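You operate a simulated robot arm through the tools that you are given. There is no shell and no other tool.

You run a simulated robot arm. Do the job below in one go: nothing can be reset, and whatever is moved stays where it is left.

Task
Clamp the grey heel and sand the old glue off its top.
Fine: clamp it first; put the sanding block back; after the sanding set the lever to free and leave the heel in the clamp. What is to be rubbed or washed off counts as gone when no trace of it is left.

It is judged by the outcome, as a careful person would: the job done as asked, and still so three seconds after it is handed in. It fails if anything else is knocked over, pushed out of place, dropped, spilled or broken.

Robot
A 6-joint arm with a three-finger gripper, fixed in place. Base frame: the origin is on the floor under the middle of its stand, x ahead of it, y to its left, z up; the work surface is at about z = 800. Lengths are in mm, angles in degrees, forces in N, time in s.
It reaches about 1213 mm from its shoulder. Its first joint turns from -166.0 to 166.0 degrees. Payload 4.89 kg.
The tool frame sits at the grasp point between the pads (the TCP): z along the fingers, y along the line on which they close. The tips reach 30 mm beyond it. The gripper opens to 164 mm; its body begins 125 mm behind the TCP.
Orientation is that of the tool frame in the base frame, as [roll, pitch, yaw] about the fixed x, y, z axes, in that order (R = Rz(yaw) Ry(pitch) Rx(roll)). With the fingers straight down and closing along the base's y, the tool's x points along the base's -x, its y along +y and its z along -z.

Tools
- The arm moves only by the tool move_arm. Its argument "plan" is a list of rows, each a list of 2 entries, a list of its own where there are three numbers: the shift along the tool's x, y, z in mm, then the turn, a rotation vector about the tool's x, y, z in degrees. In form: [[[tx, ty, tz], [rx, ry, rz]], ...]. A call has 1 to 20 rows; each row is the pose to reach, as a shift and turn from the pose commanded when the call began, along the tool's axes at that moment. "claw" is the finger opening in mm, from 0 to 164, set as the call begins (left out, the last holds). Each row takes 0.2 s and may step no farther than 50 mm and 8.6 degrees from the row before; otherwise, or with a gripper value out of range, the whole call is refused. Where a pose cannot be reached the arm comes as near as it can. A force on the tool above 90 N (or 10 N above the force at the start of the call, whichever is more), or a blocked arm, ends the call early, and 0.2 s more pass. Each finger travels about 108 mm/s and halts on what it meets, pressing with about 35 N; the grip force reading is that of the motor and also rises with nothing between the fingers. The clock runs only during rows and for 0.2 s after the last one: add rows that repeat a pose to give the fingers time. The reply holds the time, the measured pose of the TCP, the force on the tool along the base axes, the opening and the grip force, in the units named above and with some noise, with the torque about the TCP (base axes, N m) and any sound that the robot's microphone picked up.
- Cameras (640 x 400 px; columns grow to the right, rows downward): "scene" is fixed at [400.1, -499.9, 1419.3]; the picture's right is [0.79, -0.61, 0.00], its down [-0.34, -0.44, -0.83] and it looks along [0.51, 0.65, -0.56] (base axes); focal length 350 px, centre (320, 200). "wrist" rides on the gripper at [76, -2, -152] in the tool frame; the picture's right is [0.02, 1.00, 0.00], its down [-0.88, 0.02, -0.47] and it looks along [-0.47, 0.01, 0.88] (tool axes); focal length 247 px, centre (320, 200).
- capture(camera): a new picture of that camera. No time passes.
- move_column(by): moves the trunk up (or, below 0, down) by that many mm; the arm rides with it, the base frame stays. It gives what a move gives, with no picture.
- pixel_to_xyz(camera, pixels): there is no depth. For up to 12 entries [column, row, z] of the newest picture of that camera ("zoom" is the newest enlarged one), the place [x, y] in the base frame at which the ray of that pixel passes the height z, good to about 2 mm. No time passes.
- close_up(camera, box): a new picture of the part [left, top, right, bottom] of that camera's present view, enlarged. No time passes.
- hand_in(): hands the job in; it is judged then, once.

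Unless the task says otherwise, let go and move clear before handing in.

The tools are called after ">>>" by a JSON object that holds its "api" and its "payload". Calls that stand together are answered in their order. move_arm: Moves the arm, as the interface text tells. Its arguments: {"type":"object","properties":{"plan":{"type":"array"},"claw":{"type":"number"}},"required":["plan"]} The other tools are called the same way: move_column (by) moves the trunk up or down; capture (camera) takes a picture; pixel_to_xyz (camera, pixels) gives the place at which the rays of pixels pass given heights; close_up (camera, box) takes an enlarged picture of a part of a camera's view; hand_in () hands the job in.

At the start:

```text
clock: 0.0
eef_pos: [578.5, 251.5, 1098.1]
tool_rot: [-180.0, 0.0, 180.0]
contact_force: [0.2, 0.2, -0.7]
torque: [-0.01, -0.01, -0.02]
grip_width: 164.0
grip_force: 0.0
trunk travel left (down, up): [-175.0, 215.0]
```

scene: 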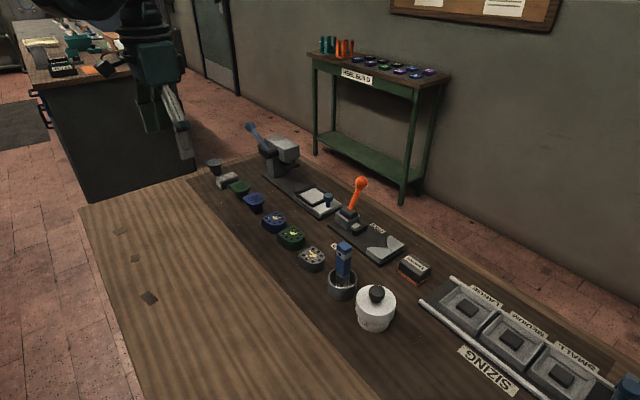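
wrist: 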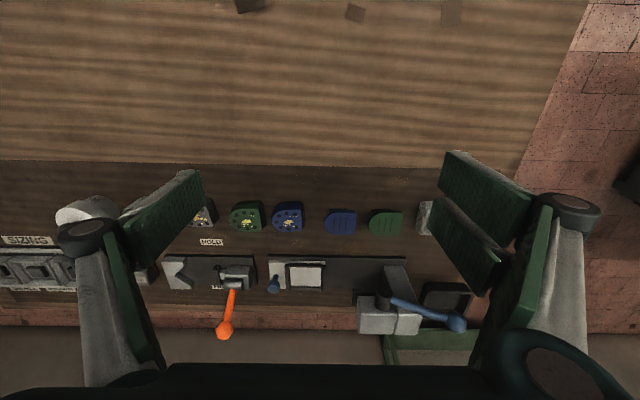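

The scene shows a row of heels (grey one near px (310,258)), a clamp with an orange lever near (355,200), and a sanding block perhaps near (414,268). I'll look closer before moving.

>>> {"api": "close_up", "payload": {"camera": "scene", "box": [290, 170, 450, 300]}}

>>> {"api": "close_up", "payload": {"camera": "scene", "box": [200, 110, 360, 240]}}

>>> {"api": "close_up", "payload": {"camera": "wrist", "box": [120, 170, 320, 350]}}

>>> {"api": "close_up", "payload": {"camera": "scene", "box": [400, 240, 640, 400]}}

```text
3.08 times, centred on (370, 235) of scene
```

zoom: 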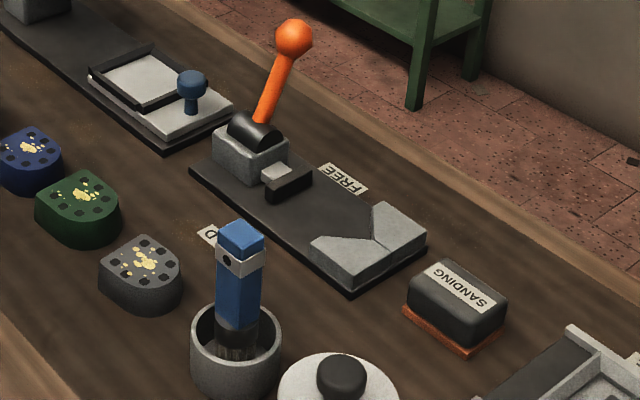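

```text
3.08 times, centred on (280, 175) of scene
```

zoom: 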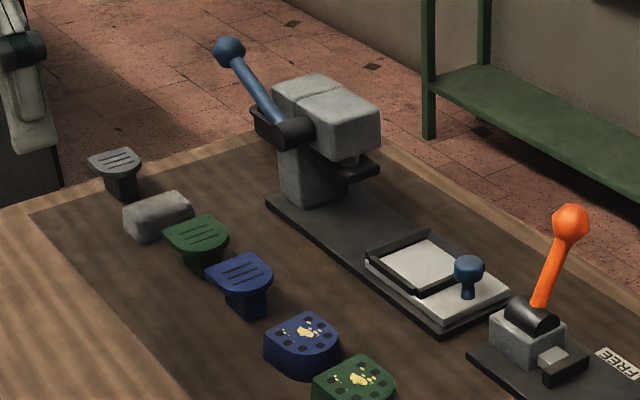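

```text
2.22 times, centred on (220, 260) of wrist
```

zoom: 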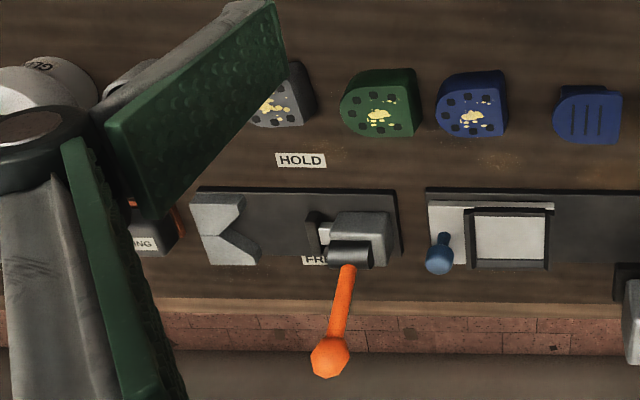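

```text
2.50 times, centred on (520, 320) of scene
```

zoom: 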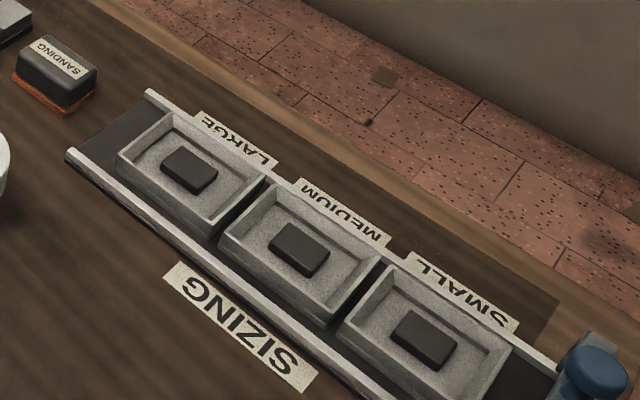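

The grey heel with yellow glue spots is at about scene (311,256), the clamp has a V jaw and a sliding jaw with the orange lever leaning to FREE, and the sanding block is at (414,268). I'll measure these at zoom.

>>> {"api": "close_up", "payload": {"camera": "scene", "box": [280, 220, 360, 270]}}

>>> {"api": "close_up", "payload": {"camera": "scene", "box": [320, 170, 416, 230]}}

>>> {"api": "close_up", "payload": {"camera": "scene", "box": [320, 220, 440, 295]}}

```text
8.00 times, centred on (320, 245) of scene
```

zoom: 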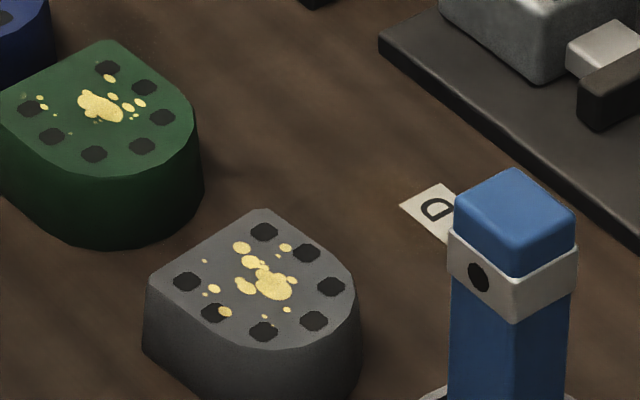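

```text
6.67 times, centred on (368, 200) of scene
```

zoom: 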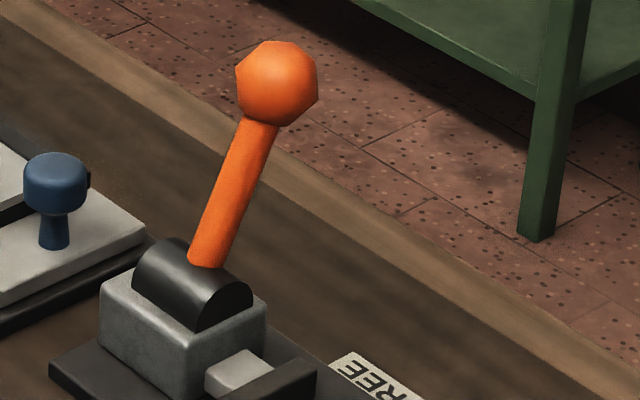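

```text
5.33 times, centred on (380, 258) of scene
```

zoom: 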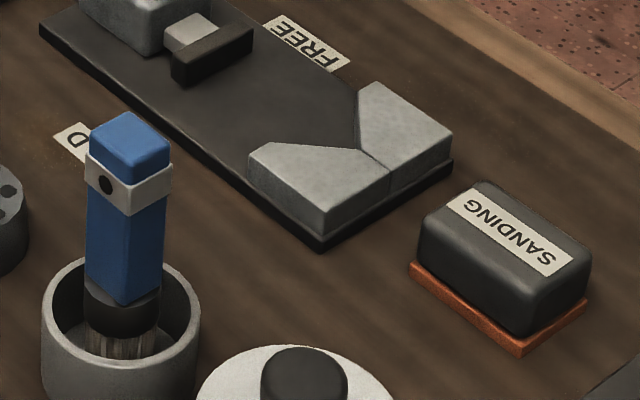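

Now I'll convert the key pixels to coordinates: heel corners, clamp base, V jaw, jaw plate, lever ball, sanding block.

>>> {"api": "pixel_to_xyz", "payload": {"camera": "scene", "pixels": [[297.75, 263.5, 800], [298.5, 254.5, 820], [298.5, 254.5, 825], [298.5, 254.5, 830], [313.1, 246.25, 825], [324.4, 256.25, 825], [312.75, 263.5, 825], [313.1, 246.25, 830], [324.4, 256.25, 830], [312.75, 263.5, 830]]}}

>>> {"api": "pixel_to_xyz", "payload": {"camera": "zoom", "pixels": [[320, 252, 800], [320, 242, 808], [453, 165, 800], [40, 30, 805], [410, 270, 800], [522, 352, 800], [587, 305, 800], [410, 265, 805], [522, 345, 805], [587, 298, 805]]}}

>>> {"api": "pixel_to_xyz", "payload": {"camera": "zoom", "pixels": [[248, 160, 825], [265, 142, 825], [357, 148, 825], [374, 82, 825], [452, 133, 825], [325, 213, 825], [325, 235, 808], [388, 170, 825], [170, 60, 830], [178, 85, 810], [240, 30, 830], [252, 48, 815]]}}

```text
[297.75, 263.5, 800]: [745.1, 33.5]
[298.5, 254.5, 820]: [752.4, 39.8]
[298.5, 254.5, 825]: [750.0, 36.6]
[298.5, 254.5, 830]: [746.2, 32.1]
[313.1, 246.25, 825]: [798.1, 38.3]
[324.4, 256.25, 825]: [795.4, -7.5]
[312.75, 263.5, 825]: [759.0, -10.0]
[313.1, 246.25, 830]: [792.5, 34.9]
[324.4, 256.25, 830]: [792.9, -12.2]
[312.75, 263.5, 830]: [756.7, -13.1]
```

```text
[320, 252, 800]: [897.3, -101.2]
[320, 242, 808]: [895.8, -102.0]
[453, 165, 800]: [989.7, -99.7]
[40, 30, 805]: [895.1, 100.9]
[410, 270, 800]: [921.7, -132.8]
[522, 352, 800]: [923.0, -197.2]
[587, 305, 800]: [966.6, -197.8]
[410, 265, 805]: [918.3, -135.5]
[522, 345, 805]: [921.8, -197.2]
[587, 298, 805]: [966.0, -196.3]
```

```text
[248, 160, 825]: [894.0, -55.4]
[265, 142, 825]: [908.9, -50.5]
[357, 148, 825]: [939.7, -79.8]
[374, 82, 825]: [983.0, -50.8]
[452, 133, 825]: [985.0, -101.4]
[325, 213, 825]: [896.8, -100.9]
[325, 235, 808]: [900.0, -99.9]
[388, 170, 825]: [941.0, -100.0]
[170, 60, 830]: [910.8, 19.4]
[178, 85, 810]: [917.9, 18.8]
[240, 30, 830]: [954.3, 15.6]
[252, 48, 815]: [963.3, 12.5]
```

Clamp base spans about x 895–988, y -100…100, with the V apex near (940,-80); the heel is about 50×48×29 at (771,12). I'll look closer at the gripper fingers and remaining layout before moving.

>>> {"api": "close_up", "payload": {"camera": "wrist", "box": [400, 130, 640, 280]}}

>>> {"api": "close_up", "payload": {"camera": "wrist", "box": [40, 130, 280, 280]}}

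>>> {"api": "pixel_to_xyz", "payload": {"camera": "scene", "pixels": [[361, 183, 900], [361, 183, 920], [361, 183, 940], [361, 183, 960], [343, 246, 880], [343, 246, 890], [342, 283, 830], [376, 292, 860], [376, 315, 830]]}}

```text
2.67 times, centred on (520, 205) of wrist
```

zoom: 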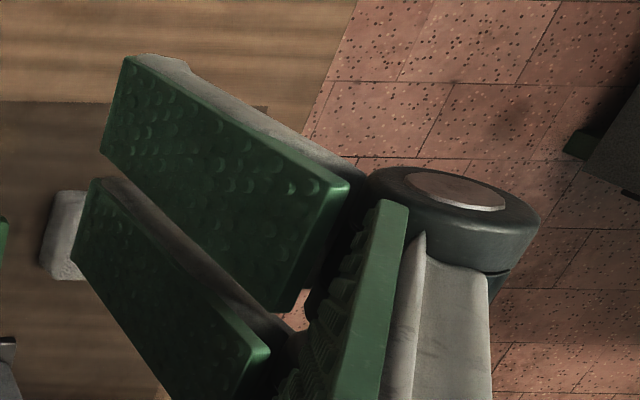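

```text
2.67 times, centred on (160, 205) of wrist
```

zoom: 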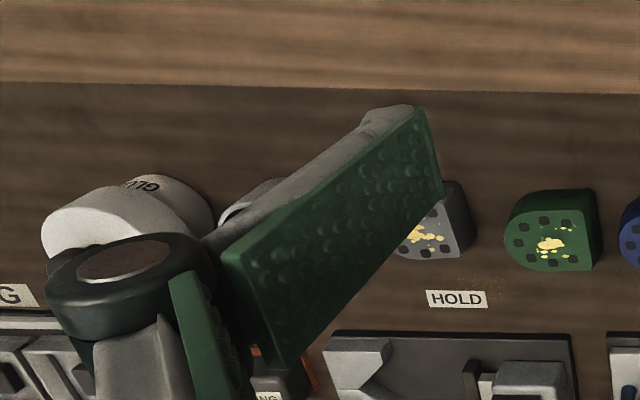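

```text
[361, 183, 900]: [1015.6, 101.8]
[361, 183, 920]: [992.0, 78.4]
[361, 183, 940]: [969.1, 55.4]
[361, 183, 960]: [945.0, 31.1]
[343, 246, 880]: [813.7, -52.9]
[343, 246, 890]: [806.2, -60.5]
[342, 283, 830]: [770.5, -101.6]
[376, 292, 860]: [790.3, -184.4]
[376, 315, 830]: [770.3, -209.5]
```

Finger geometry: two fingers on tool +y, one on -y, tips swing as they open. I'll measure the neighbours (green heel, cup, clamp housing, lever) and test the closing geometry in free air.

>>> {"api": "pixel_to_xyz", "payload": {"camera": "scene", "pixels": [[304.4, 234.4, 829], [293.1, 242.25, 829], [335, 212.75, 835], [348.5, 220.25, 835], [359.75, 215, 835], [350.8, 209.3, 860], [350.8, 209.3, 850], [342, 294, 800], [328, 272, 840], [357, 272, 840]]}}

>>> {"api": "move_arm", "payload": {"plan": [[[0, 0, 0], [0, 0, 0]], [[0, 0, 0], [0, 0, 0]], [[0, 0, 0], [0, 0, 0]], [[0, 0, 0], [0, 0, 0]]], "claw": 55}}

>>> {"api": "capture", "payload": {"camera": "wrist"}}

```text
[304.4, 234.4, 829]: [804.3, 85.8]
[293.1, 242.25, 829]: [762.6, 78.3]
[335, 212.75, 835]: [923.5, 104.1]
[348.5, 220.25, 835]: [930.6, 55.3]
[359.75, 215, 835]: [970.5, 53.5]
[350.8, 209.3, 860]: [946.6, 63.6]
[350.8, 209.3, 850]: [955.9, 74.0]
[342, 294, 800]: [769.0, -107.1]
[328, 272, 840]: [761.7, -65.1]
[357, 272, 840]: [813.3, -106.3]
```

```text
clock: 1.0
eef_pos: [578.2, 251.1, 1098.5]
tool_rot: [-180.0, 0.0, -179.9]
contact_force: [0.6, 0.6, -0.1]
torque: [0.01, 0.01, 0.0]
grip_width: 55.0
grip_force: 0.0
trunk travel left (down, up): [-175.0, 215.0]
```

```text
taken
```

wrist: 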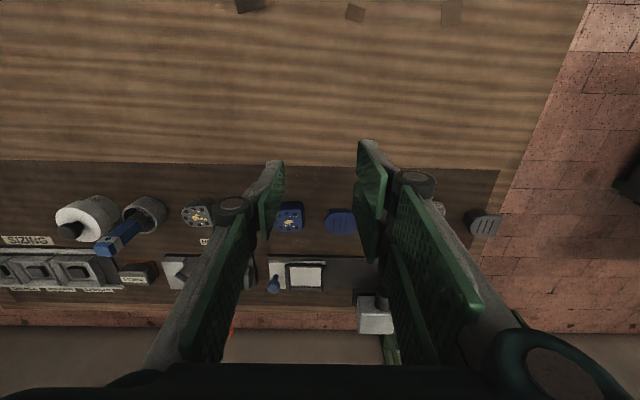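

At 55 mm opening the fingertips come forward (pads seen at px (275,195) and (370,200)). I'll zoom to read their tip geometry.

>>> {"api": "close_up", "payload": {"camera": "wrist", "box": [220, 120, 440, 258]}}

>>> {"api": "close_up", "payload": {"camera": "scene", "box": [60, 0, 260, 125]}}

```text
2.90 times, centred on (330, 189) of wrist
```

zoom: 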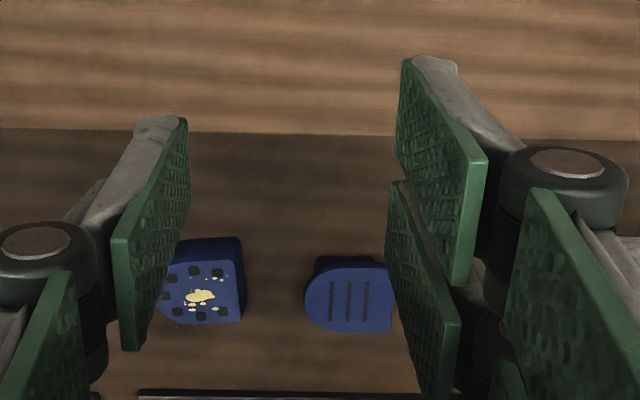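

```text
3.20 times, centred on (160, 62) of scene
```

zoom: 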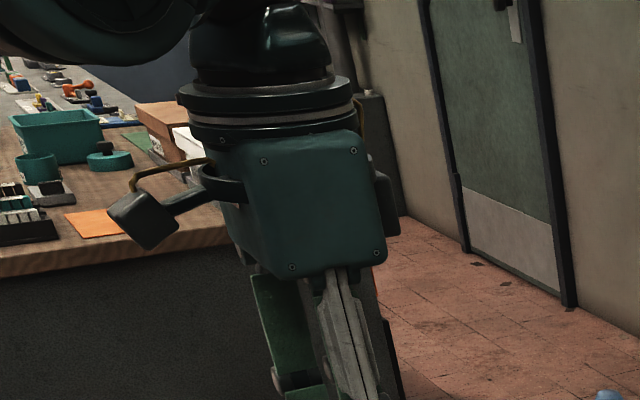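

Pads stay parallel, tips about 25–30 mm beyond the TCP at this width. I'll now move above the grey heel (771,12) while turning +90° about the tool z so the fingers close along base x.

>>> {"api": "move_arm", "payload": {"plan": [[[-16.1, -19.9, 8.3], [0, 0, 7.5]], [[-32.2, -39.8, 16.6], [0, 0, 15]], [[-48.2, -59.8, 25], [0, 0, 22.5]], [[-64.3, -79.7, 33.3], [0, 0, 30]], [[-80.4, -99.6, 41.6], [0, 0, 37.5]], [[-96.5, -119.5, 50], [0, 0, 45]], [[-112.6, -139.4, 58.3], [0, 0, 52.5]], [[-128.7, -159.4, 66.6], [0, 0, 60]], [[-144.7, -179.3, 75], [0, 0, 67.5]], [[-160.8, -199.2, 83.3], [0, 0, 75]], [[-176.9, -219.1, 91.6], [0, 0, 82.5]], [[-193, -239, 100], [0, 0, 90]], [[-193, -239, 100], [0, 0, 90]]], "claw": 90}}

>>> {"api": "capture", "payload": {"camera": "wrist"}}

>>> {"api": "capture", "payload": {"camera": "scene"}}

```text
clock: 3.8
eef_pos: [768.4, 12.2, 996.6]
tool_rot: [-180.0, -0.1, 90.0]
contact_force: [0.1, 0.1, -0.1]
torque: [-0.02, 0.06, 0.0]
grip_width: 90.1
grip_force: 0.0
trunk travel left (down, up): [-175.0, 215.0]
```

```text
taken
```

wrist: 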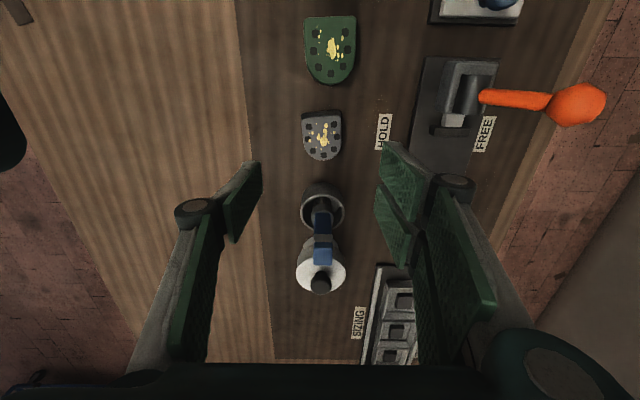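

```text
taken
```

scene: 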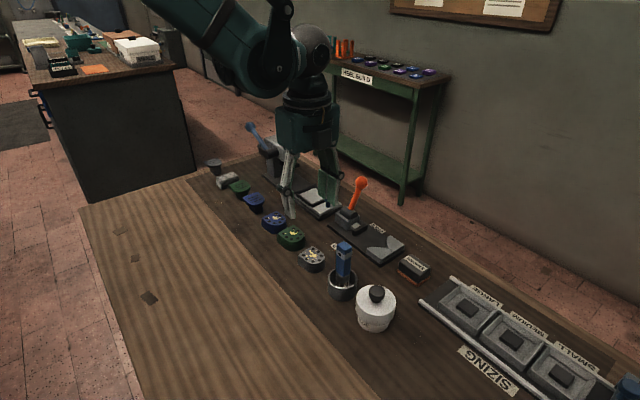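

The grey heel appears at wrist px (322,135), nearly centred under the TCP. I'll zoom for an accurate outline.

>>> {"api": "close_up", "payload": {"camera": "wrist", "box": [272, 95, 368, 155]}}

>>> {"api": "close_up", "payload": {"camera": "wrist", "box": [360, 40, 520, 140]}}

```text
6.67 times, centred on (320, 125) of wrist
```

zoom: 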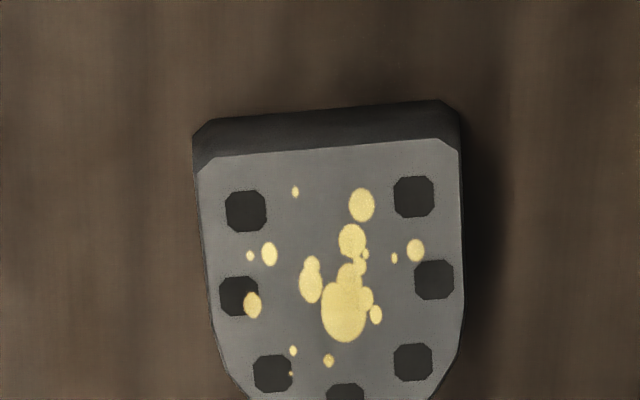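

```text
4.00 times, centred on (440, 90) of wrist
```

zoom: 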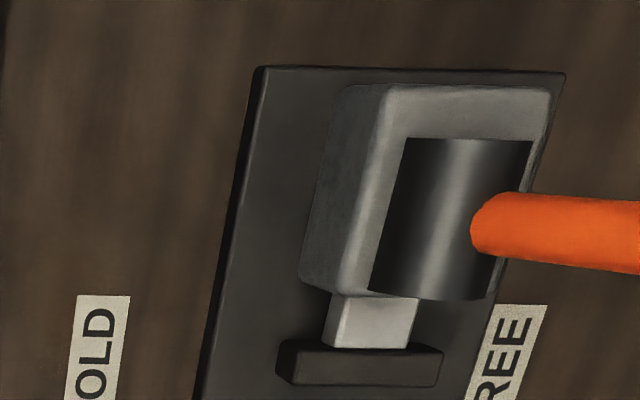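

The heel is turned slightly (about 3–4° counter-clockwise seen from above). I'll convert its corners to base coordinates.

>>> {"api": "close_up", "payload": {"camera": "wrist", "box": [272, 100, 368, 160]}}

>>> {"api": "pixel_to_xyz", "payload": {"camera": "wrist", "pixels": [[302.75, 118.25, 829], [340.25, 116, 829], [304, 142, 829], [341.5, 140, 829], [320, 159.5, 829], [302, 113, 800], [301.6, 114.5, 810], [335.6, 110.5, 800]]}}

```text
6.67 times, centred on (320, 130) of wrist
```

zoom: 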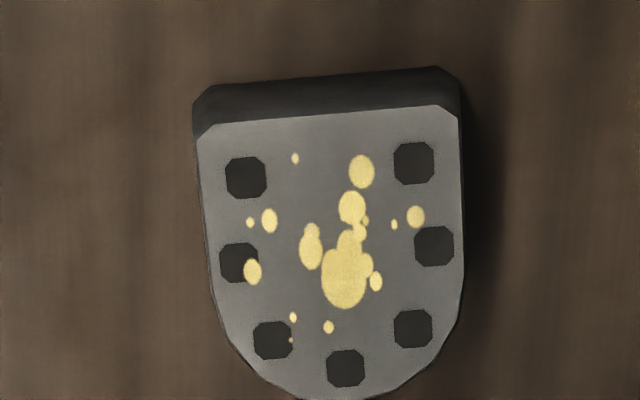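

```text
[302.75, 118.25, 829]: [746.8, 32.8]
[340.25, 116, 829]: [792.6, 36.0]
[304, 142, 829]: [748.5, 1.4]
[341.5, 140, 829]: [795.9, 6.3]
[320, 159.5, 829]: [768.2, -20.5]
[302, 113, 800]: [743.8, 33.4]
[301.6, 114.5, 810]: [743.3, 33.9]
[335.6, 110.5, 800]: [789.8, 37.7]
```

Heel: flat edge mid at (769.7,34.4), about 47 wide, 55 long, rotated about 3.5°. I'll descend with the gripper turned to match, pausing above to check the pose.

>>> {"api": "move_arm", "payload": {"plan": [[[-1, 1, 40], [0, 0, -1.7]], [[-1.8, 1, 80], [0, 0, -3.5]], [[-1.8, 1, 120], [0, 0, -3.5]], [[-1.8, 1, 120], [0, 0, -3.5]]], "claw": 90}}

>>> {"api": "capture", "payload": {"camera": "wrist"}}

```text
clock: 4.8
eef_pos: [772.7, 12.9, 875.5]
tool_rot: [-180.0, 0.1, 93.5]
contact_force: [0.9, 0.2, -0.8]
torque: [-0.01, 0.06, 0.0]
grip_width: 89.9
grip_force: 0.0
trunk travel left (down, up): [-175.0, 215.0]
```

```text
taken
```

wrist: 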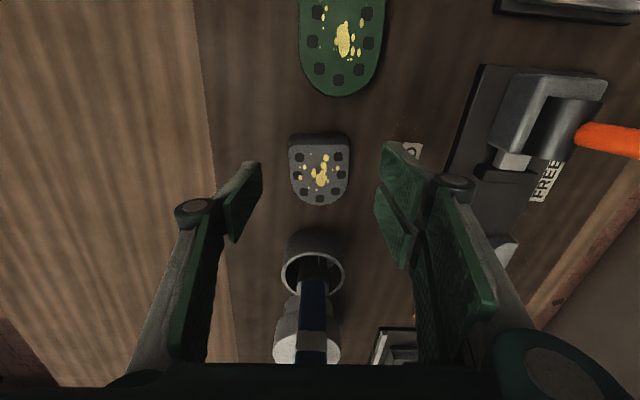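

The heel sits centred between the open pads (px (320,172)). Descending 32 mm so the tips straddle the heel with clearance from the bench, then closing.

>>> {"api": "move_arm", "payload": {"plan": [[[-1, 0, 16], [0, 0, 0]], [[-2, 0, 32], [0, 0, 0]], [[-2, 0, 32], [0, 0, 0]]], "claw": 80}}

>>> {"api": "capture", "payload": {"camera": "wrist"}}

>>> {"api": "close_up", "payload": {"camera": "scene", "box": [250, 180, 410, 280]}}

```text
clock: 5.6
eef_pos: [772.6, 9.7, 846.1]
tool_rot: [180.0, 0.0, 93.5]
contact_force: [0.5, -0.1, -0.1]
torque: [0.03, -0.01, -0.02]
grip_width: 79.7
grip_force: 0.2
trunk travel left (down, up): [-175.0, 215.0]
```

```text
taken
```

wrist: 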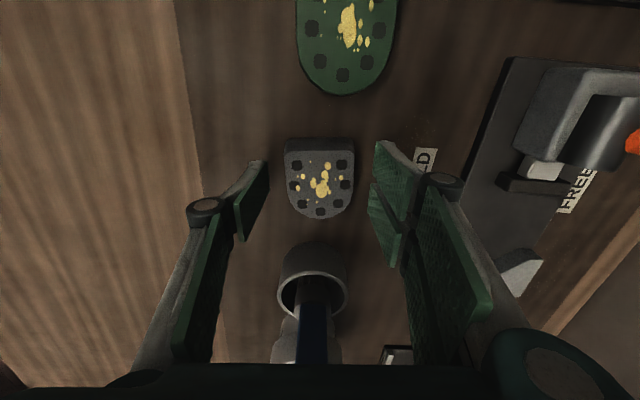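

```text
4.00 times, centred on (330, 230) of scene
```

zoom: 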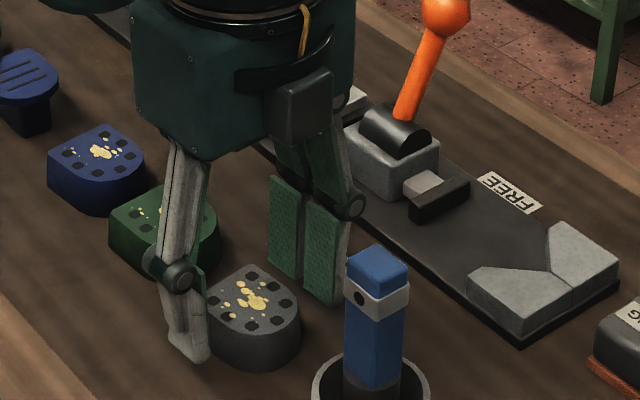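

Tips straddle the heel above the bench. I'll lower 3 mm more and close on the heel.

>>> {"api": "move_arm", "payload": {"plan": [[[0, 0, 3], [0, 0, 0]], [[0, 0, 3], [0, 0, 0]]], "claw": 70}}

>>> {"api": "move_arm", "payload": {"plan": [[[0, 0, 0], [0, 0, 0]], [[0, 0, 0], [0, 0, 0]], [[0, 0, 0], [0, 0, 0]], [[0, 0, 0], [0, 0, 0]]], "claw": 38}}

>>> {"api": "capture", "payload": {"camera": "wrist"}}

```text
clock: 6.2
eef_pos: [773.0, 8.0, 843.2]
tool_rot: [-179.9, -0.1, 93.5]
contact_force: [-0.3, -0.4, 0.7]
torque: [0.01, 0.0, 0.01]
grip_width: 70.1
grip_force: 0.0
trunk travel left (down, up): [-175.0, 215.0]
```

```text
clock: 7.2
eef_pos: [771.6, 9.9, 842.5]
tool_rot: [-180.0, 0.0, 93.5]
contact_force: [-0.5, 0.2, -0.5]
torque: [0.04, -0.01, 0.01]
grip_width: 52.2
grip_force: 34.8
trunk travel left (down, up): [-175.0, 215.0]
```

```text
taken
```

wrist: 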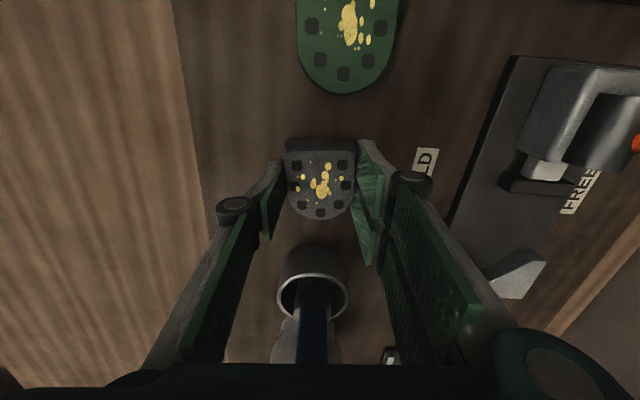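

The heel is gripped (52 mm, 35 N). Lifting 80 mm straight up and checking the hold.

>>> {"api": "move_arm", "payload": {"plan": [[[0, 0, -20], [0, 0, 0]], [[0, 0, -50], [0, 0, 1.7]], [[0, 0, -90], [0, 0, 3.5]], [[0, 0, -120], [0, 0, 3.5]], [[0, 0, -120], [0, 0, 3.5]]]}}

>>> {"api": "capture", "payload": {"camera": "wrist"}}

>>> {"api": "capture", "payload": {"camera": "scene"}}

```text
clock: 8.4
eef_pos: [772.2, 7.8, 963.7]
tool_rot: [180.0, -0.1, 90.1]
contact_force: [-0.4, -0.7, 0.4]
torque: [-0.02, -0.08, 0.04]
grip_width: 38.1
grip_force: 0.1
trunk travel left (down, up): [-175.0, 215.0]
```

```text
taken
```

wrist: 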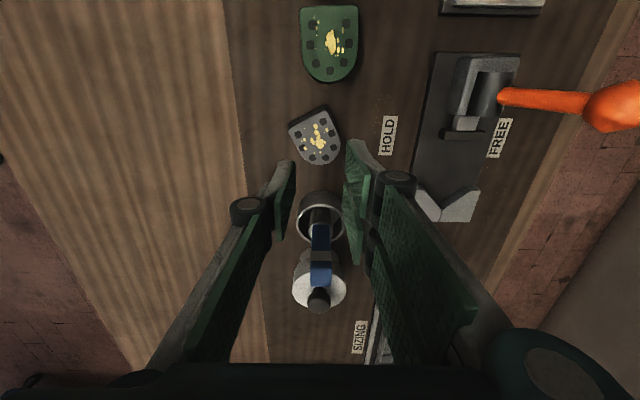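

```text
taken
```

scene: 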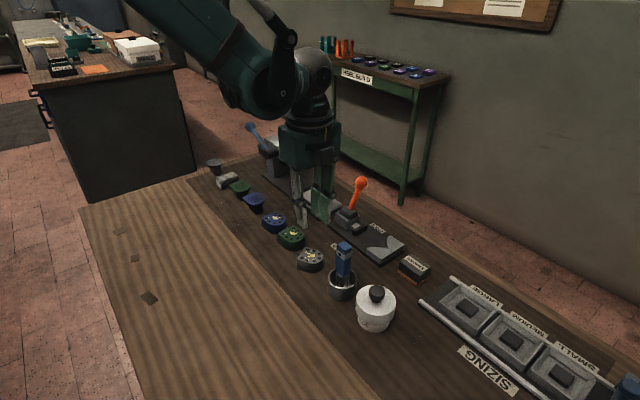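

The heel slipped out (opening went to 38 mm) and now lies turned at px (315,137), because only one of the paired fingers bore on its straight side. I'll measure its new pose and regrip centred on the straight flanks.

>>> {"api": "close_up", "payload": {"camera": "wrist", "box": [272, 100, 368, 160]}}

>>> {"api": "close_up", "payload": {"camera": "wrist", "box": [240, 130, 432, 250]}}

>>> {"api": "close_up", "payload": {"camera": "scene", "box": [280, 220, 360, 270]}}

```text
6.67 times, centred on (320, 130) of wrist
```

zoom: 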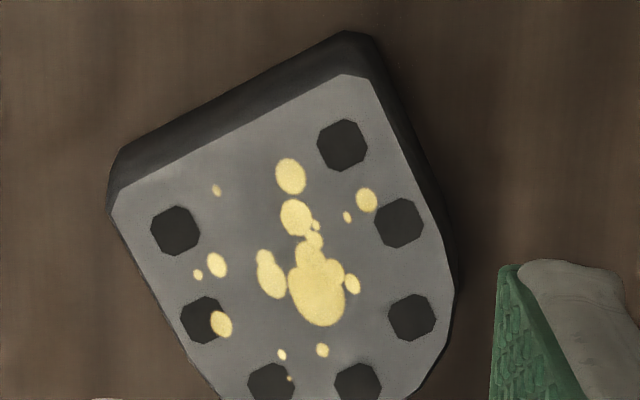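

```text
3.33 times, centred on (336, 190) of wrist
```

zoom: 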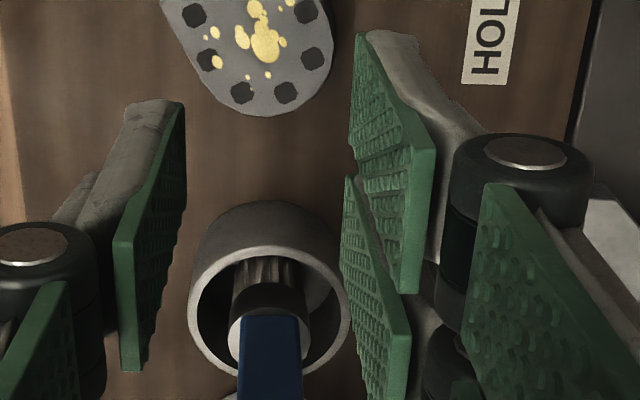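

```text
8.00 times, centred on (320, 245) of scene
```

zoom: 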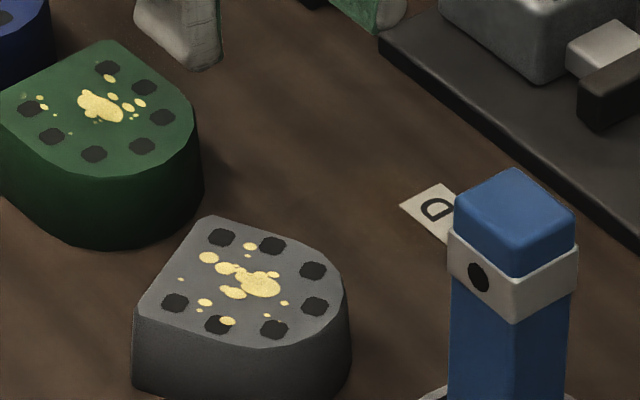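

Now the heel's corner coordinates in its new pose.

>>> {"api": "pixel_to_xyz", "payload": {"camera": "wrist", "pixels": [[290.75, 128.5, 829], [323, 111.25, 829], [288.8, 132.25, 829], [303.5, 156.25, 829], [328.25, 113.5, 829], [339.55, 142, 829], [314.5, 162, 829], [340, 145, 800], [328.5, 109.5, 800]]}}

>>> {"api": "close_up", "payload": {"camera": "wrist", "box": [272, 110, 368, 170]}}

```text
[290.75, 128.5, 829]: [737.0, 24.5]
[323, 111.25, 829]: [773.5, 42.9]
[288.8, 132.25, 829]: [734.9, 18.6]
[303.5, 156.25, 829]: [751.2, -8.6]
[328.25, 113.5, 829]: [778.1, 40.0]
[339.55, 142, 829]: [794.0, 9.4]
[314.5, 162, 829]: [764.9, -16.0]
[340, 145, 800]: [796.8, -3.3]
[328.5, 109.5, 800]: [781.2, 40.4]
```

```text
6.67 times, centred on (320, 140) of wrist
```

zoom: 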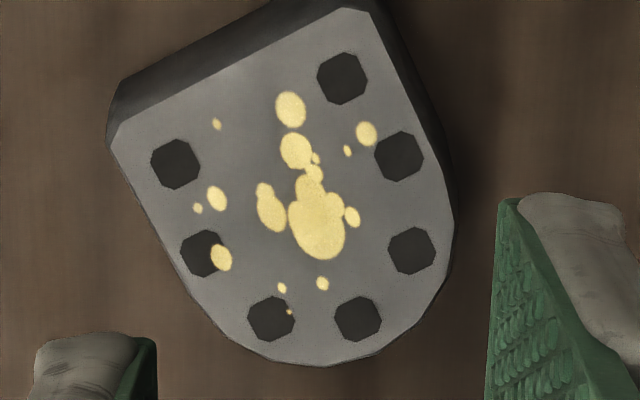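

The heel is now turned about 28°, centre of its straight flanks near (761,20). The green heel is close by, so I'll measure its edge before choosing the regrip.

>>> {"api": "close_up", "payload": {"camera": "wrist", "box": [272, 30, 400, 110]}}

>>> {"api": "pixel_to_xyz", "payload": {"camera": "wrist", "pixels": [[330, 84, 829], [330, 80, 829], [355, 70, 829], [305, 70, 829], [330, 80, 800], [302, 40, 829], [358, 40, 829]]}}

```text
5.00 times, centred on (336, 70) of wrist
```

zoom: 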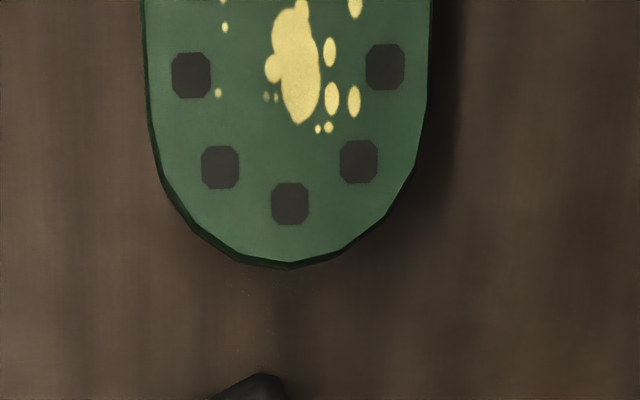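

```text
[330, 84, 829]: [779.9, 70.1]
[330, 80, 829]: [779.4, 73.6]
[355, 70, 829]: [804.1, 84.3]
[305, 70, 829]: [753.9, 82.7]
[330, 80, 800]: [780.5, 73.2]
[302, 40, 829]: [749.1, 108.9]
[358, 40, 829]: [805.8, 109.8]
```

Green heel's edge is at y≈71, so turning the paired fingers to 118° would crowd it. Instead I'll descend with fingers square to base x and squeeze the heel gently back into alignment, centred on its flanks.

>>> {"api": "move_arm", "payload": {"plan": [[[6, -3, 0], [0, 0, 0]], [[13, -6, 30], [0, 0, 0]], [[13, -6, 65], [0, 0, 0]], [[13, -6, 95], [0, 0, 0]], [[13, -6, 95], [0, 0, 0]]], "claw": 88}}

>>> {"api": "capture", "payload": {"camera": "wrist"}}

```text
clock: 9.6
eef_pos: [766.1, 22.1, 867.1]
tool_rot: [-180.0, 0.0, 90.0]
contact_force: [0.4, 0.0, -0.1]
torque: [0.01, 0.04, 0.02]
grip_width: 88.0
grip_force: 0.0
trunk travel left (down, up): [-175.0, 215.0]
```

```text
taken
```

wrist: 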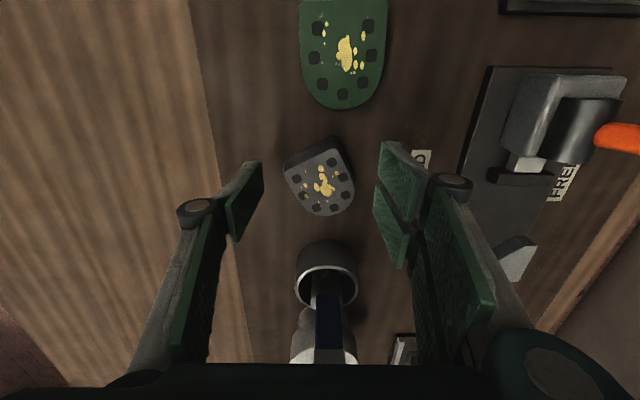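

Heel is between the open pads. Descend to z≈838 and close to 62 mm to nudge it into alignment.

>>> {"api": "move_arm", "payload": {"plan": [[[0, 0, 15], [0, 0, 0]], [[0, 0, 29], [0, 0, 0]], [[0, 0, 29], [0, 0, 0]]], "claw": 84}}

>>> {"api": "move_arm", "payload": {"plan": [[[0, 0, 0], [0, 0, 0]], [[0, 0, 0], [0, 0, 0]], [[0, 0, 0], [0, 0, 0]]], "claw": 60}}

>>> {"api": "capture", "payload": {"camera": "wrist"}}

```text
clock: 10.4
eef_pos: [766.1, 23.1, 837.9]
tool_rot: [180.0, 0.0, 90.0]
contact_force: [0.0, -0.6, 0.5]
torque: [0.06, -0.01, -0.03]
grip_width: 83.7
grip_force: 0.1
trunk travel left (down, up): [-175.0, 215.0]
```

```text
clock: 11.2
eef_pos: [767.1, 23.4, 837.9]
tool_rot: [-180.0, 0.0, 90.0]
contact_force: [0.4, 0.9, 1.2]
torque: [0.02, -0.1, 0.06]
grip_width: 62.9
grip_force: 35.0
trunk travel left (down, up): [-175.0, 215.0]
```

```text
taken
```

wrist: 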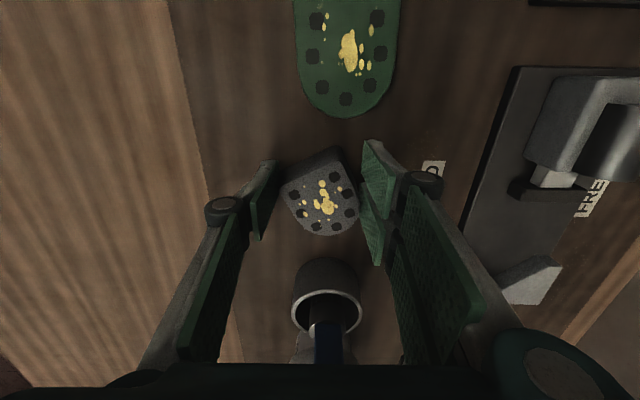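

The pads stopped at 62.9 mm with 35 N – the heel is jammed diagonally rather than turning. I'll inspect how the pads meet it.

>>> {"api": "close_up", "payload": {"camera": "scene", "box": [270, 200, 366, 275]}}

>>> {"api": "close_up", "payload": {"camera": "wrist", "box": [240, 130, 400, 270]}}

```text
5.33 times, centred on (318, 238) of scene
```

zoom: 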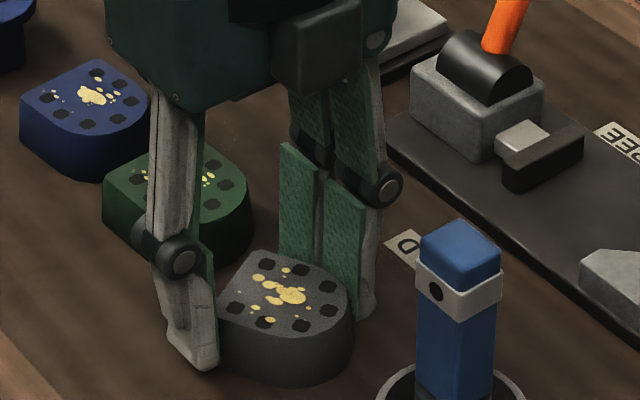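

```text
2.86 times, centred on (320, 200) of wrist
```

zoom: 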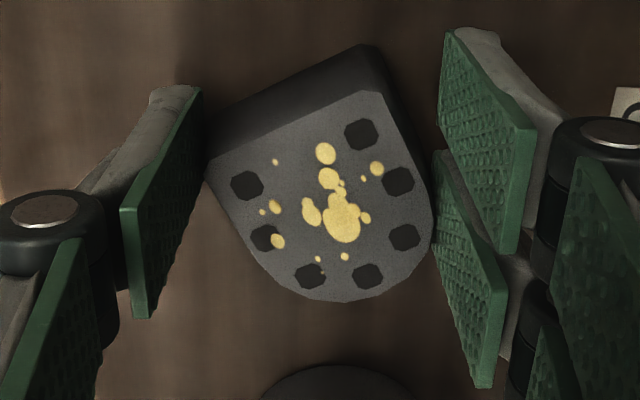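

The pads face the heel squarely but it is wedged diagonally. While it is lightly pinched on the bench, I'll swing the gripper 28° clockwise and slide 8 mm away from the green heel, to bring the heel square.

>>> {"api": "move_arm", "payload": {"plan": [[[-1, 0, 0], [0, 0, 3.5]], [[-2, 0, 0], [0, 0, 7]], [[-3, 0, 0], [0, 0, 10.5]], [[-4, 0, 0], [0, 0, 14]], [[-5, 0, 0], [0, 0, 17.5]], [[-6, 0, 0], [0, 0, 21]], [[-7, 0, 0], [0, 0, 24.5]], [[-8, 0, 0], [0, 0, 28]], [[-8, 0, 0], [0, 0, 28]]], "claw": 60}}

>>> {"api": "capture", "payload": {"camera": "wrist"}}

>>> {"api": "close_up", "payload": {"camera": "scene", "box": [270, 200, 366, 275]}}

```text
clock: 13.2
eef_pos: [766.1, 12.9, 839.6]
tool_rot: [180.0, 0.1, 62.0]
contact_force: [-0.1, -0.3, -0.1]
torque: [-0.01, 0.0, -0.01]
grip_width: 62.9
grip_force: 35.2
trunk travel left (down, up): [-175.0, 215.0]
```

```text
taken
```

wrist: 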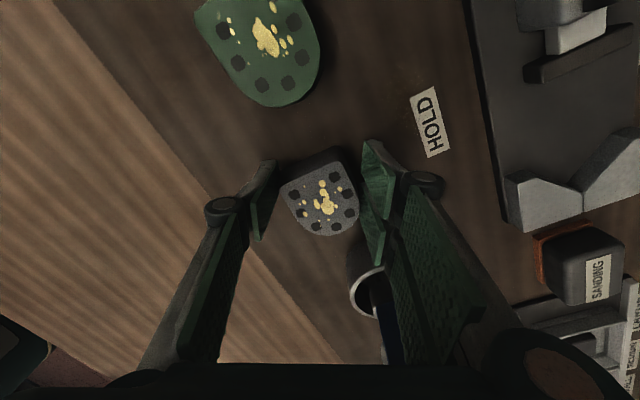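

```text
5.33 times, centred on (318, 238) of scene
```

zoom: 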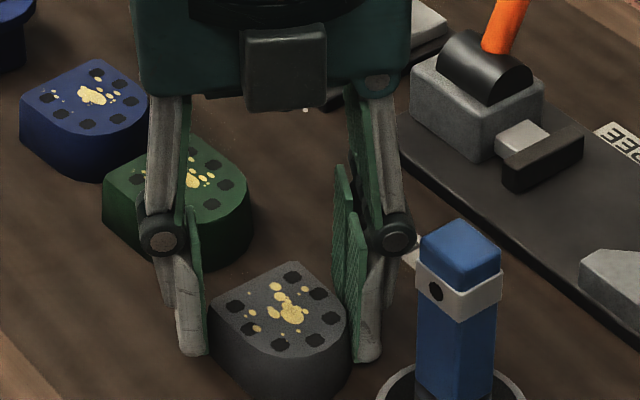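

The heel has turned with the gripper and looks square again. I'll open to 80 mm and swing the gripper back 28°, then check alignment.

>>> {"api": "move_arm", "payload": {"plan": [[[0, 0, 0], [0, 0, 0]], [[0, 0, 0], [0, 0, 0]], [[0, 0, -10], [0, 0, 0]], [[0, 0, -20], [0, 0, 0]], [[0, 0, -30], [0, 0, -7]], [[0, 0, -30], [0, 0, -14]], [[0, 0, -30], [0, 0, -21]], [[0, 0, -30], [0, 0, -28]], [[0, 0, -30], [0, 0, -28]]], "claw": 84}}

>>> {"api": "close_up", "payload": {"camera": "wrist", "box": [256, 120, 384, 220]}}

>>> {"api": "capture", "payload": {"camera": "wrist"}}

```text
clock: 15.2
eef_pos: [767.3, 13.2, 870.2]
tool_rot: [180.0, 0.0, 90.1]
contact_force: [-0.2, -0.8, 0.2]
torque: [-0.01, 0.01, 0.01]
grip_width: 84.3
grip_force: 0.0
trunk travel left (down, up): [-175.0, 215.0]
```

```text
4.00 times, centred on (320, 170) of wrist
```

zoom: 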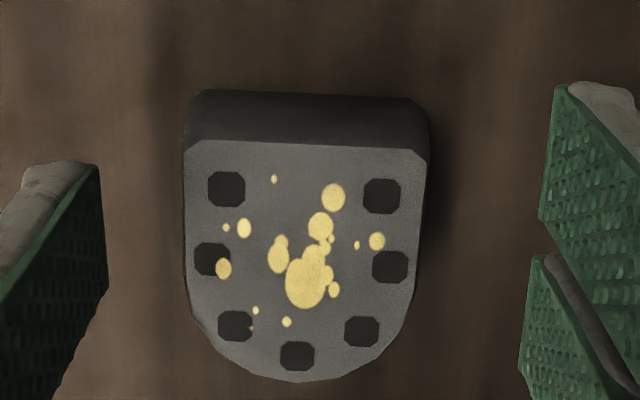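

```text
taken
```

wrist: 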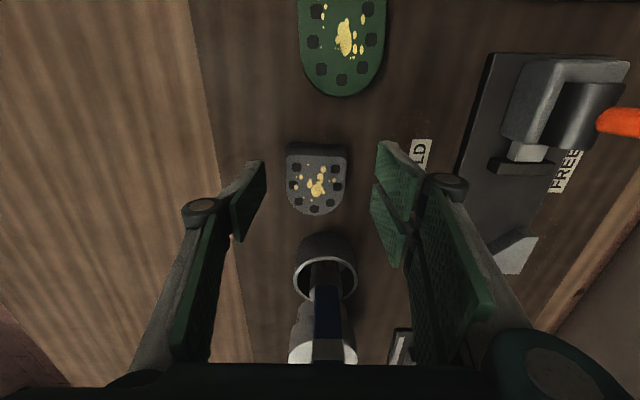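

Heel is square again to about 2°. Converting its outline.

>>> {"api": "pixel_to_xyz", "payload": {"camera": "wrist", "pixels": [[288.75, 155, 829], [343, 157.5, 829], [285.75, 161.25, 829], [287, 192.5, 829], [347, 161.25, 829], [343.75, 192.5, 829], [313.75, 215.5, 829], [286.25, 152, 800], [346.5, 155, 800]]}}

```text
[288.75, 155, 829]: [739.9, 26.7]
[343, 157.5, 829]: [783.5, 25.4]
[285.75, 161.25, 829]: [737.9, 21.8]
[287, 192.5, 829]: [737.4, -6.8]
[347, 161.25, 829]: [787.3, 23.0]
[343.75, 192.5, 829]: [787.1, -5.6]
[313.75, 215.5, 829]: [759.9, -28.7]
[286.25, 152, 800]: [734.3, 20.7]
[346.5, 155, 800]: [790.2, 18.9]
```

Heel: x 737.7–787.2, flat at y≈26, tip at y≈-28.7. I'll shift 5 mm, match the 1.5° turn, descend to z≈836 and close on the flanks.

>>> {"api": "move_arm", "payload": {"plan": [[[-0.5, -5, 10], [0, 0, 1.5]], [[-0.5, -5, 22], [0, 0, 1.5]], [[-0.5, -5, 34], [0, 0, 1.5]], [[-0.5, -5, 34], [0, 0, 1.5]]], "claw": 80}}

>>> {"api": "move_arm", "payload": {"plan": [[[0, 0, 0], [0, 0, 0]], [[0, 0, 0], [0, 0, 0]], [[0, 0, 0], [0, 0, 0]], [[0, 0, 0], [0, 0, 0]], [[0, 0, 0], [0, 0, 0]]], "claw": 30}}

>>> {"api": "close_up", "payload": {"camera": "wrist", "box": [240, 130, 400, 270]}}

>>> {"api": "close_up", "payload": {"camera": "scene", "box": [270, 200, 366, 275]}}

```text
clock: 16.2
eef_pos: [763.7, 14.0, 836.4]
tool_rot: [-179.9, 0.0, 88.5]
contact_force: [-0.1, 0.2, -0.1]
torque: [0.0, 0.0, 0.01]
grip_width: 79.9
grip_force: 0.1
trunk travel left (down, up): [-175.0, 215.0]
```

```text
clock: 17.4
eef_pos: [762.2, 13.6, 835.4]
tool_rot: [-180.0, 0.0, 88.5]
contact_force: [-1.4, -0.5, -0.3]
torque: [0.02, -0.02, 0.02]
grip_width: 52.6
grip_force: 34.7
trunk travel left (down, up): [-175.0, 215.0]
```

```text
2.86 times, centred on (320, 200) of wrist
```

zoom: 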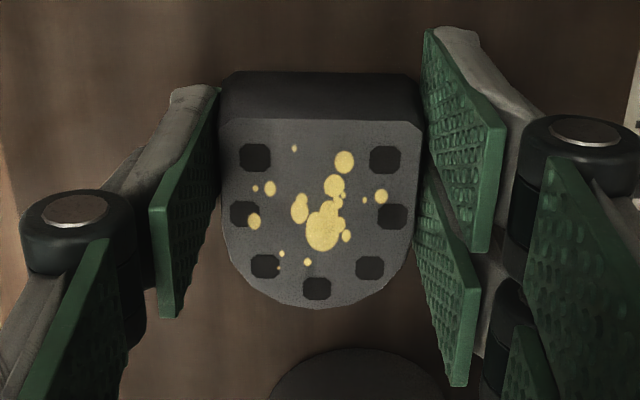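

```text
5.33 times, centred on (318, 238) of scene
```

zoom: 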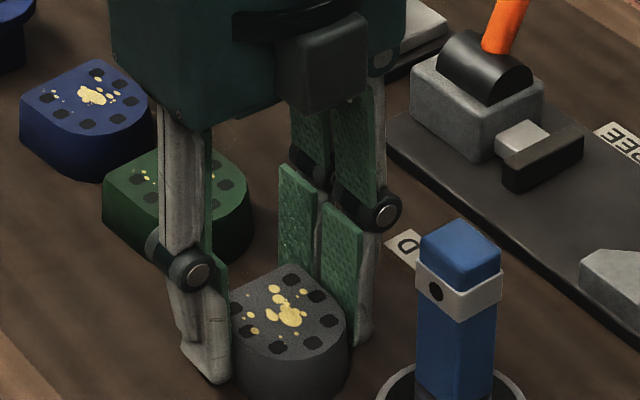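

Gripped at 52.6 mm, 35 N. I'll lift just 6 mm slowly and check that it holds.

>>> {"api": "move_arm", "payload": {"plan": [[[0, 0, -1], [0, 0, 0]], [[0, 0, -2], [0, 0, 0]], [[0, 0, -4], [0, 0, 0]], [[0, 0, -6], [0, 0, 0]], [[0, 0, -6], [0, 0, 0]]], "claw": 30}}

>>> {"api": "close_up", "payload": {"camera": "wrist", "box": [240, 130, 400, 270]}}

>>> {"api": "close_up", "payload": {"camera": "scene", "box": [270, 200, 366, 275]}}

```text
clock: 18.6
eef_pos: [760.8, 14.0, 841.7]
tool_rot: [-180.0, 0.0, 88.5]
contact_force: [0.1, -0.3, -1.4]
torque: [-0.02, -0.01, -0.02]
grip_width: 52.5
grip_force: 34.8
trunk travel left (down, up): [-175.0, 215.0]
```

```text
2.86 times, centred on (320, 200) of wrist
```

zoom: 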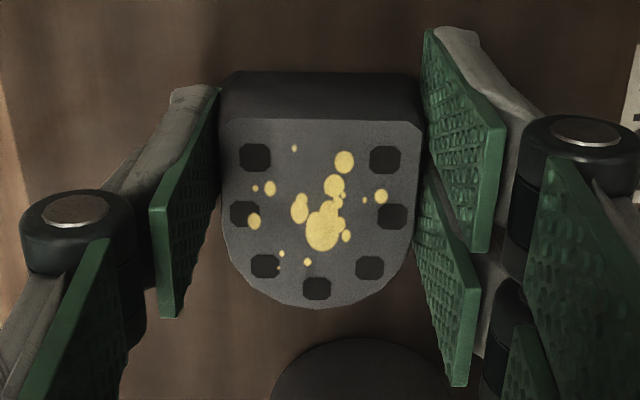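

```text
5.33 times, centred on (318, 238) of scene
```

zoom: 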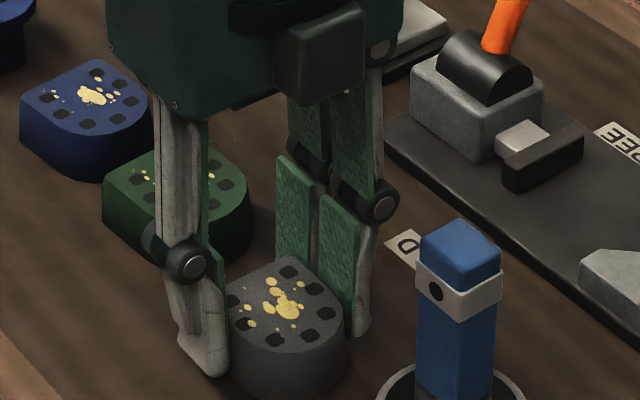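

The heel is rising with the gripper (52.5 mm held). I'll keep lifting gently by another 50 mm.

>>> {"api": "move_arm", "payload": {"plan": [[[0, 0, -3], [0, 0, 0]], [[0, 0, -8], [0, 0, 0]], [[0, 0, -14], [0, 0, 0]], [[0, 0, -20], [0, 0, 0]], [[0, 0, -26], [0, 0, 0]], [[0, 0, -32], [0, 0, 0]], [[0, 0, -38], [0, 0, 0]], [[0, 0, -44], [0, 0, 0]], [[0, 0, -48], [0, 0, 0]], [[0, 0, -50], [0, 0, 0]], [[0, 0, -50], [0, 0, 0]]], "claw": 30}}

>>> {"api": "capture", "payload": {"camera": "wrist"}}

>>> {"api": "capture", "payload": {"camera": "scene"}}

```text
clock: 21.0
eef_pos: [762.0, 13.6, 892.2]
tool_rot: [-179.9, 0.0, 88.6]
contact_force: [-0.9, -0.1, -1.5]
torque: [0.01, -0.01, 0.0]
grip_width: 52.2
grip_force: 35.3
trunk travel left (down, up): [-175.0, 215.0]
```

```text
taken
```

wrist: 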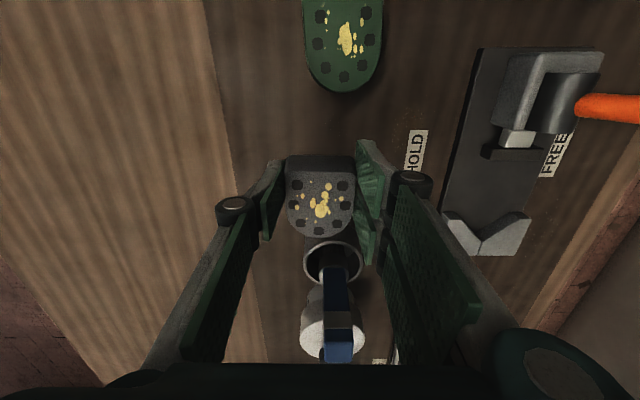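

```text
taken
```

scene: 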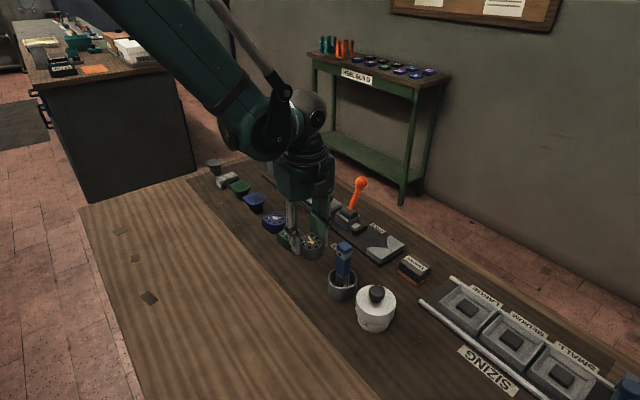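

Opening reads 52.2 – the heel is creeping very slowly, so I'll move promptly: across to the clamp at TCP ≈ (940,-12), fingers kept clear of the V arms.

>>> {"api": "move_arm", "payload": {"plan": [[[-1, 9, 0], [0, 0, 0]], [[-3, 26, 0], [0, 0, -0.3]], [[-6, 50, 0], [0, 0, -0.6]], [[-10, 78, 0], [0, 0, -0.9]], [[-14, 107, 0], [0, 0, -1.2]], [[-17, 134, 0], [0, 0, -1.4]], [[-20, 157, 0], [0, 0, -1.4]], [[-21.2, 172, 0], [0, 0, -1.4]], [[-21.2, 178.6, 0], [0, 0, -1.4]], [[-21.2, 178.6, 0], [0, 0, -1.4]]], "claw": 30}}

>>> {"api": "capture", "payload": {"camera": "wrist"}}

>>> {"api": "close_up", "payload": {"camera": "scene", "box": [310, 160, 438, 260]}}

```text
clock: 23.2
eef_pos: [940.0, -14.0, 890.5]
tool_rot: [-180.0, 0.0, 89.9]
contact_force: [0.0, -0.1, -0.2]
torque: [0.05, 0.02, 0.0]
grip_width: 52.6
grip_force: 35.1
trunk travel left (down, up): [-175.0, 215.0]
```

```text
taken
```

wrist: 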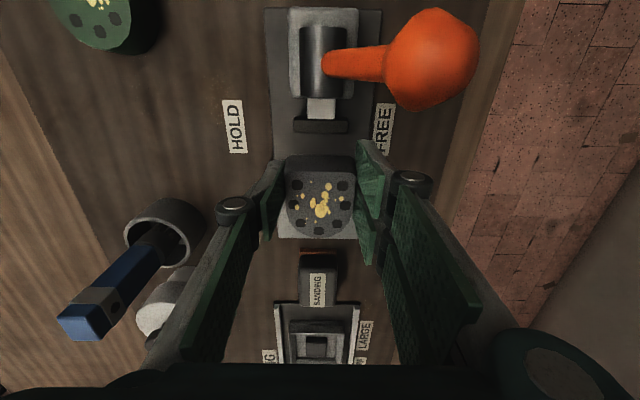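

```text
4.00 times, centred on (374, 210) of scene
```

zoom: 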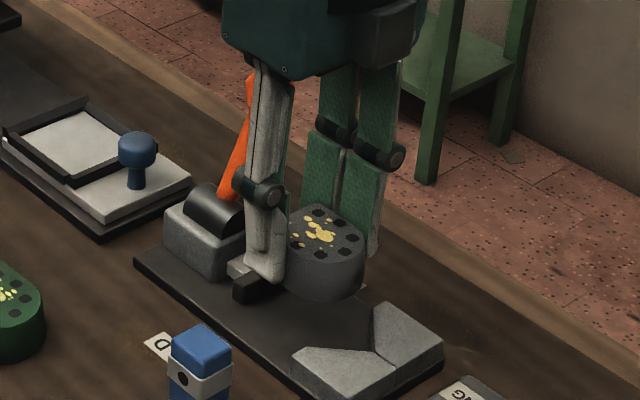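

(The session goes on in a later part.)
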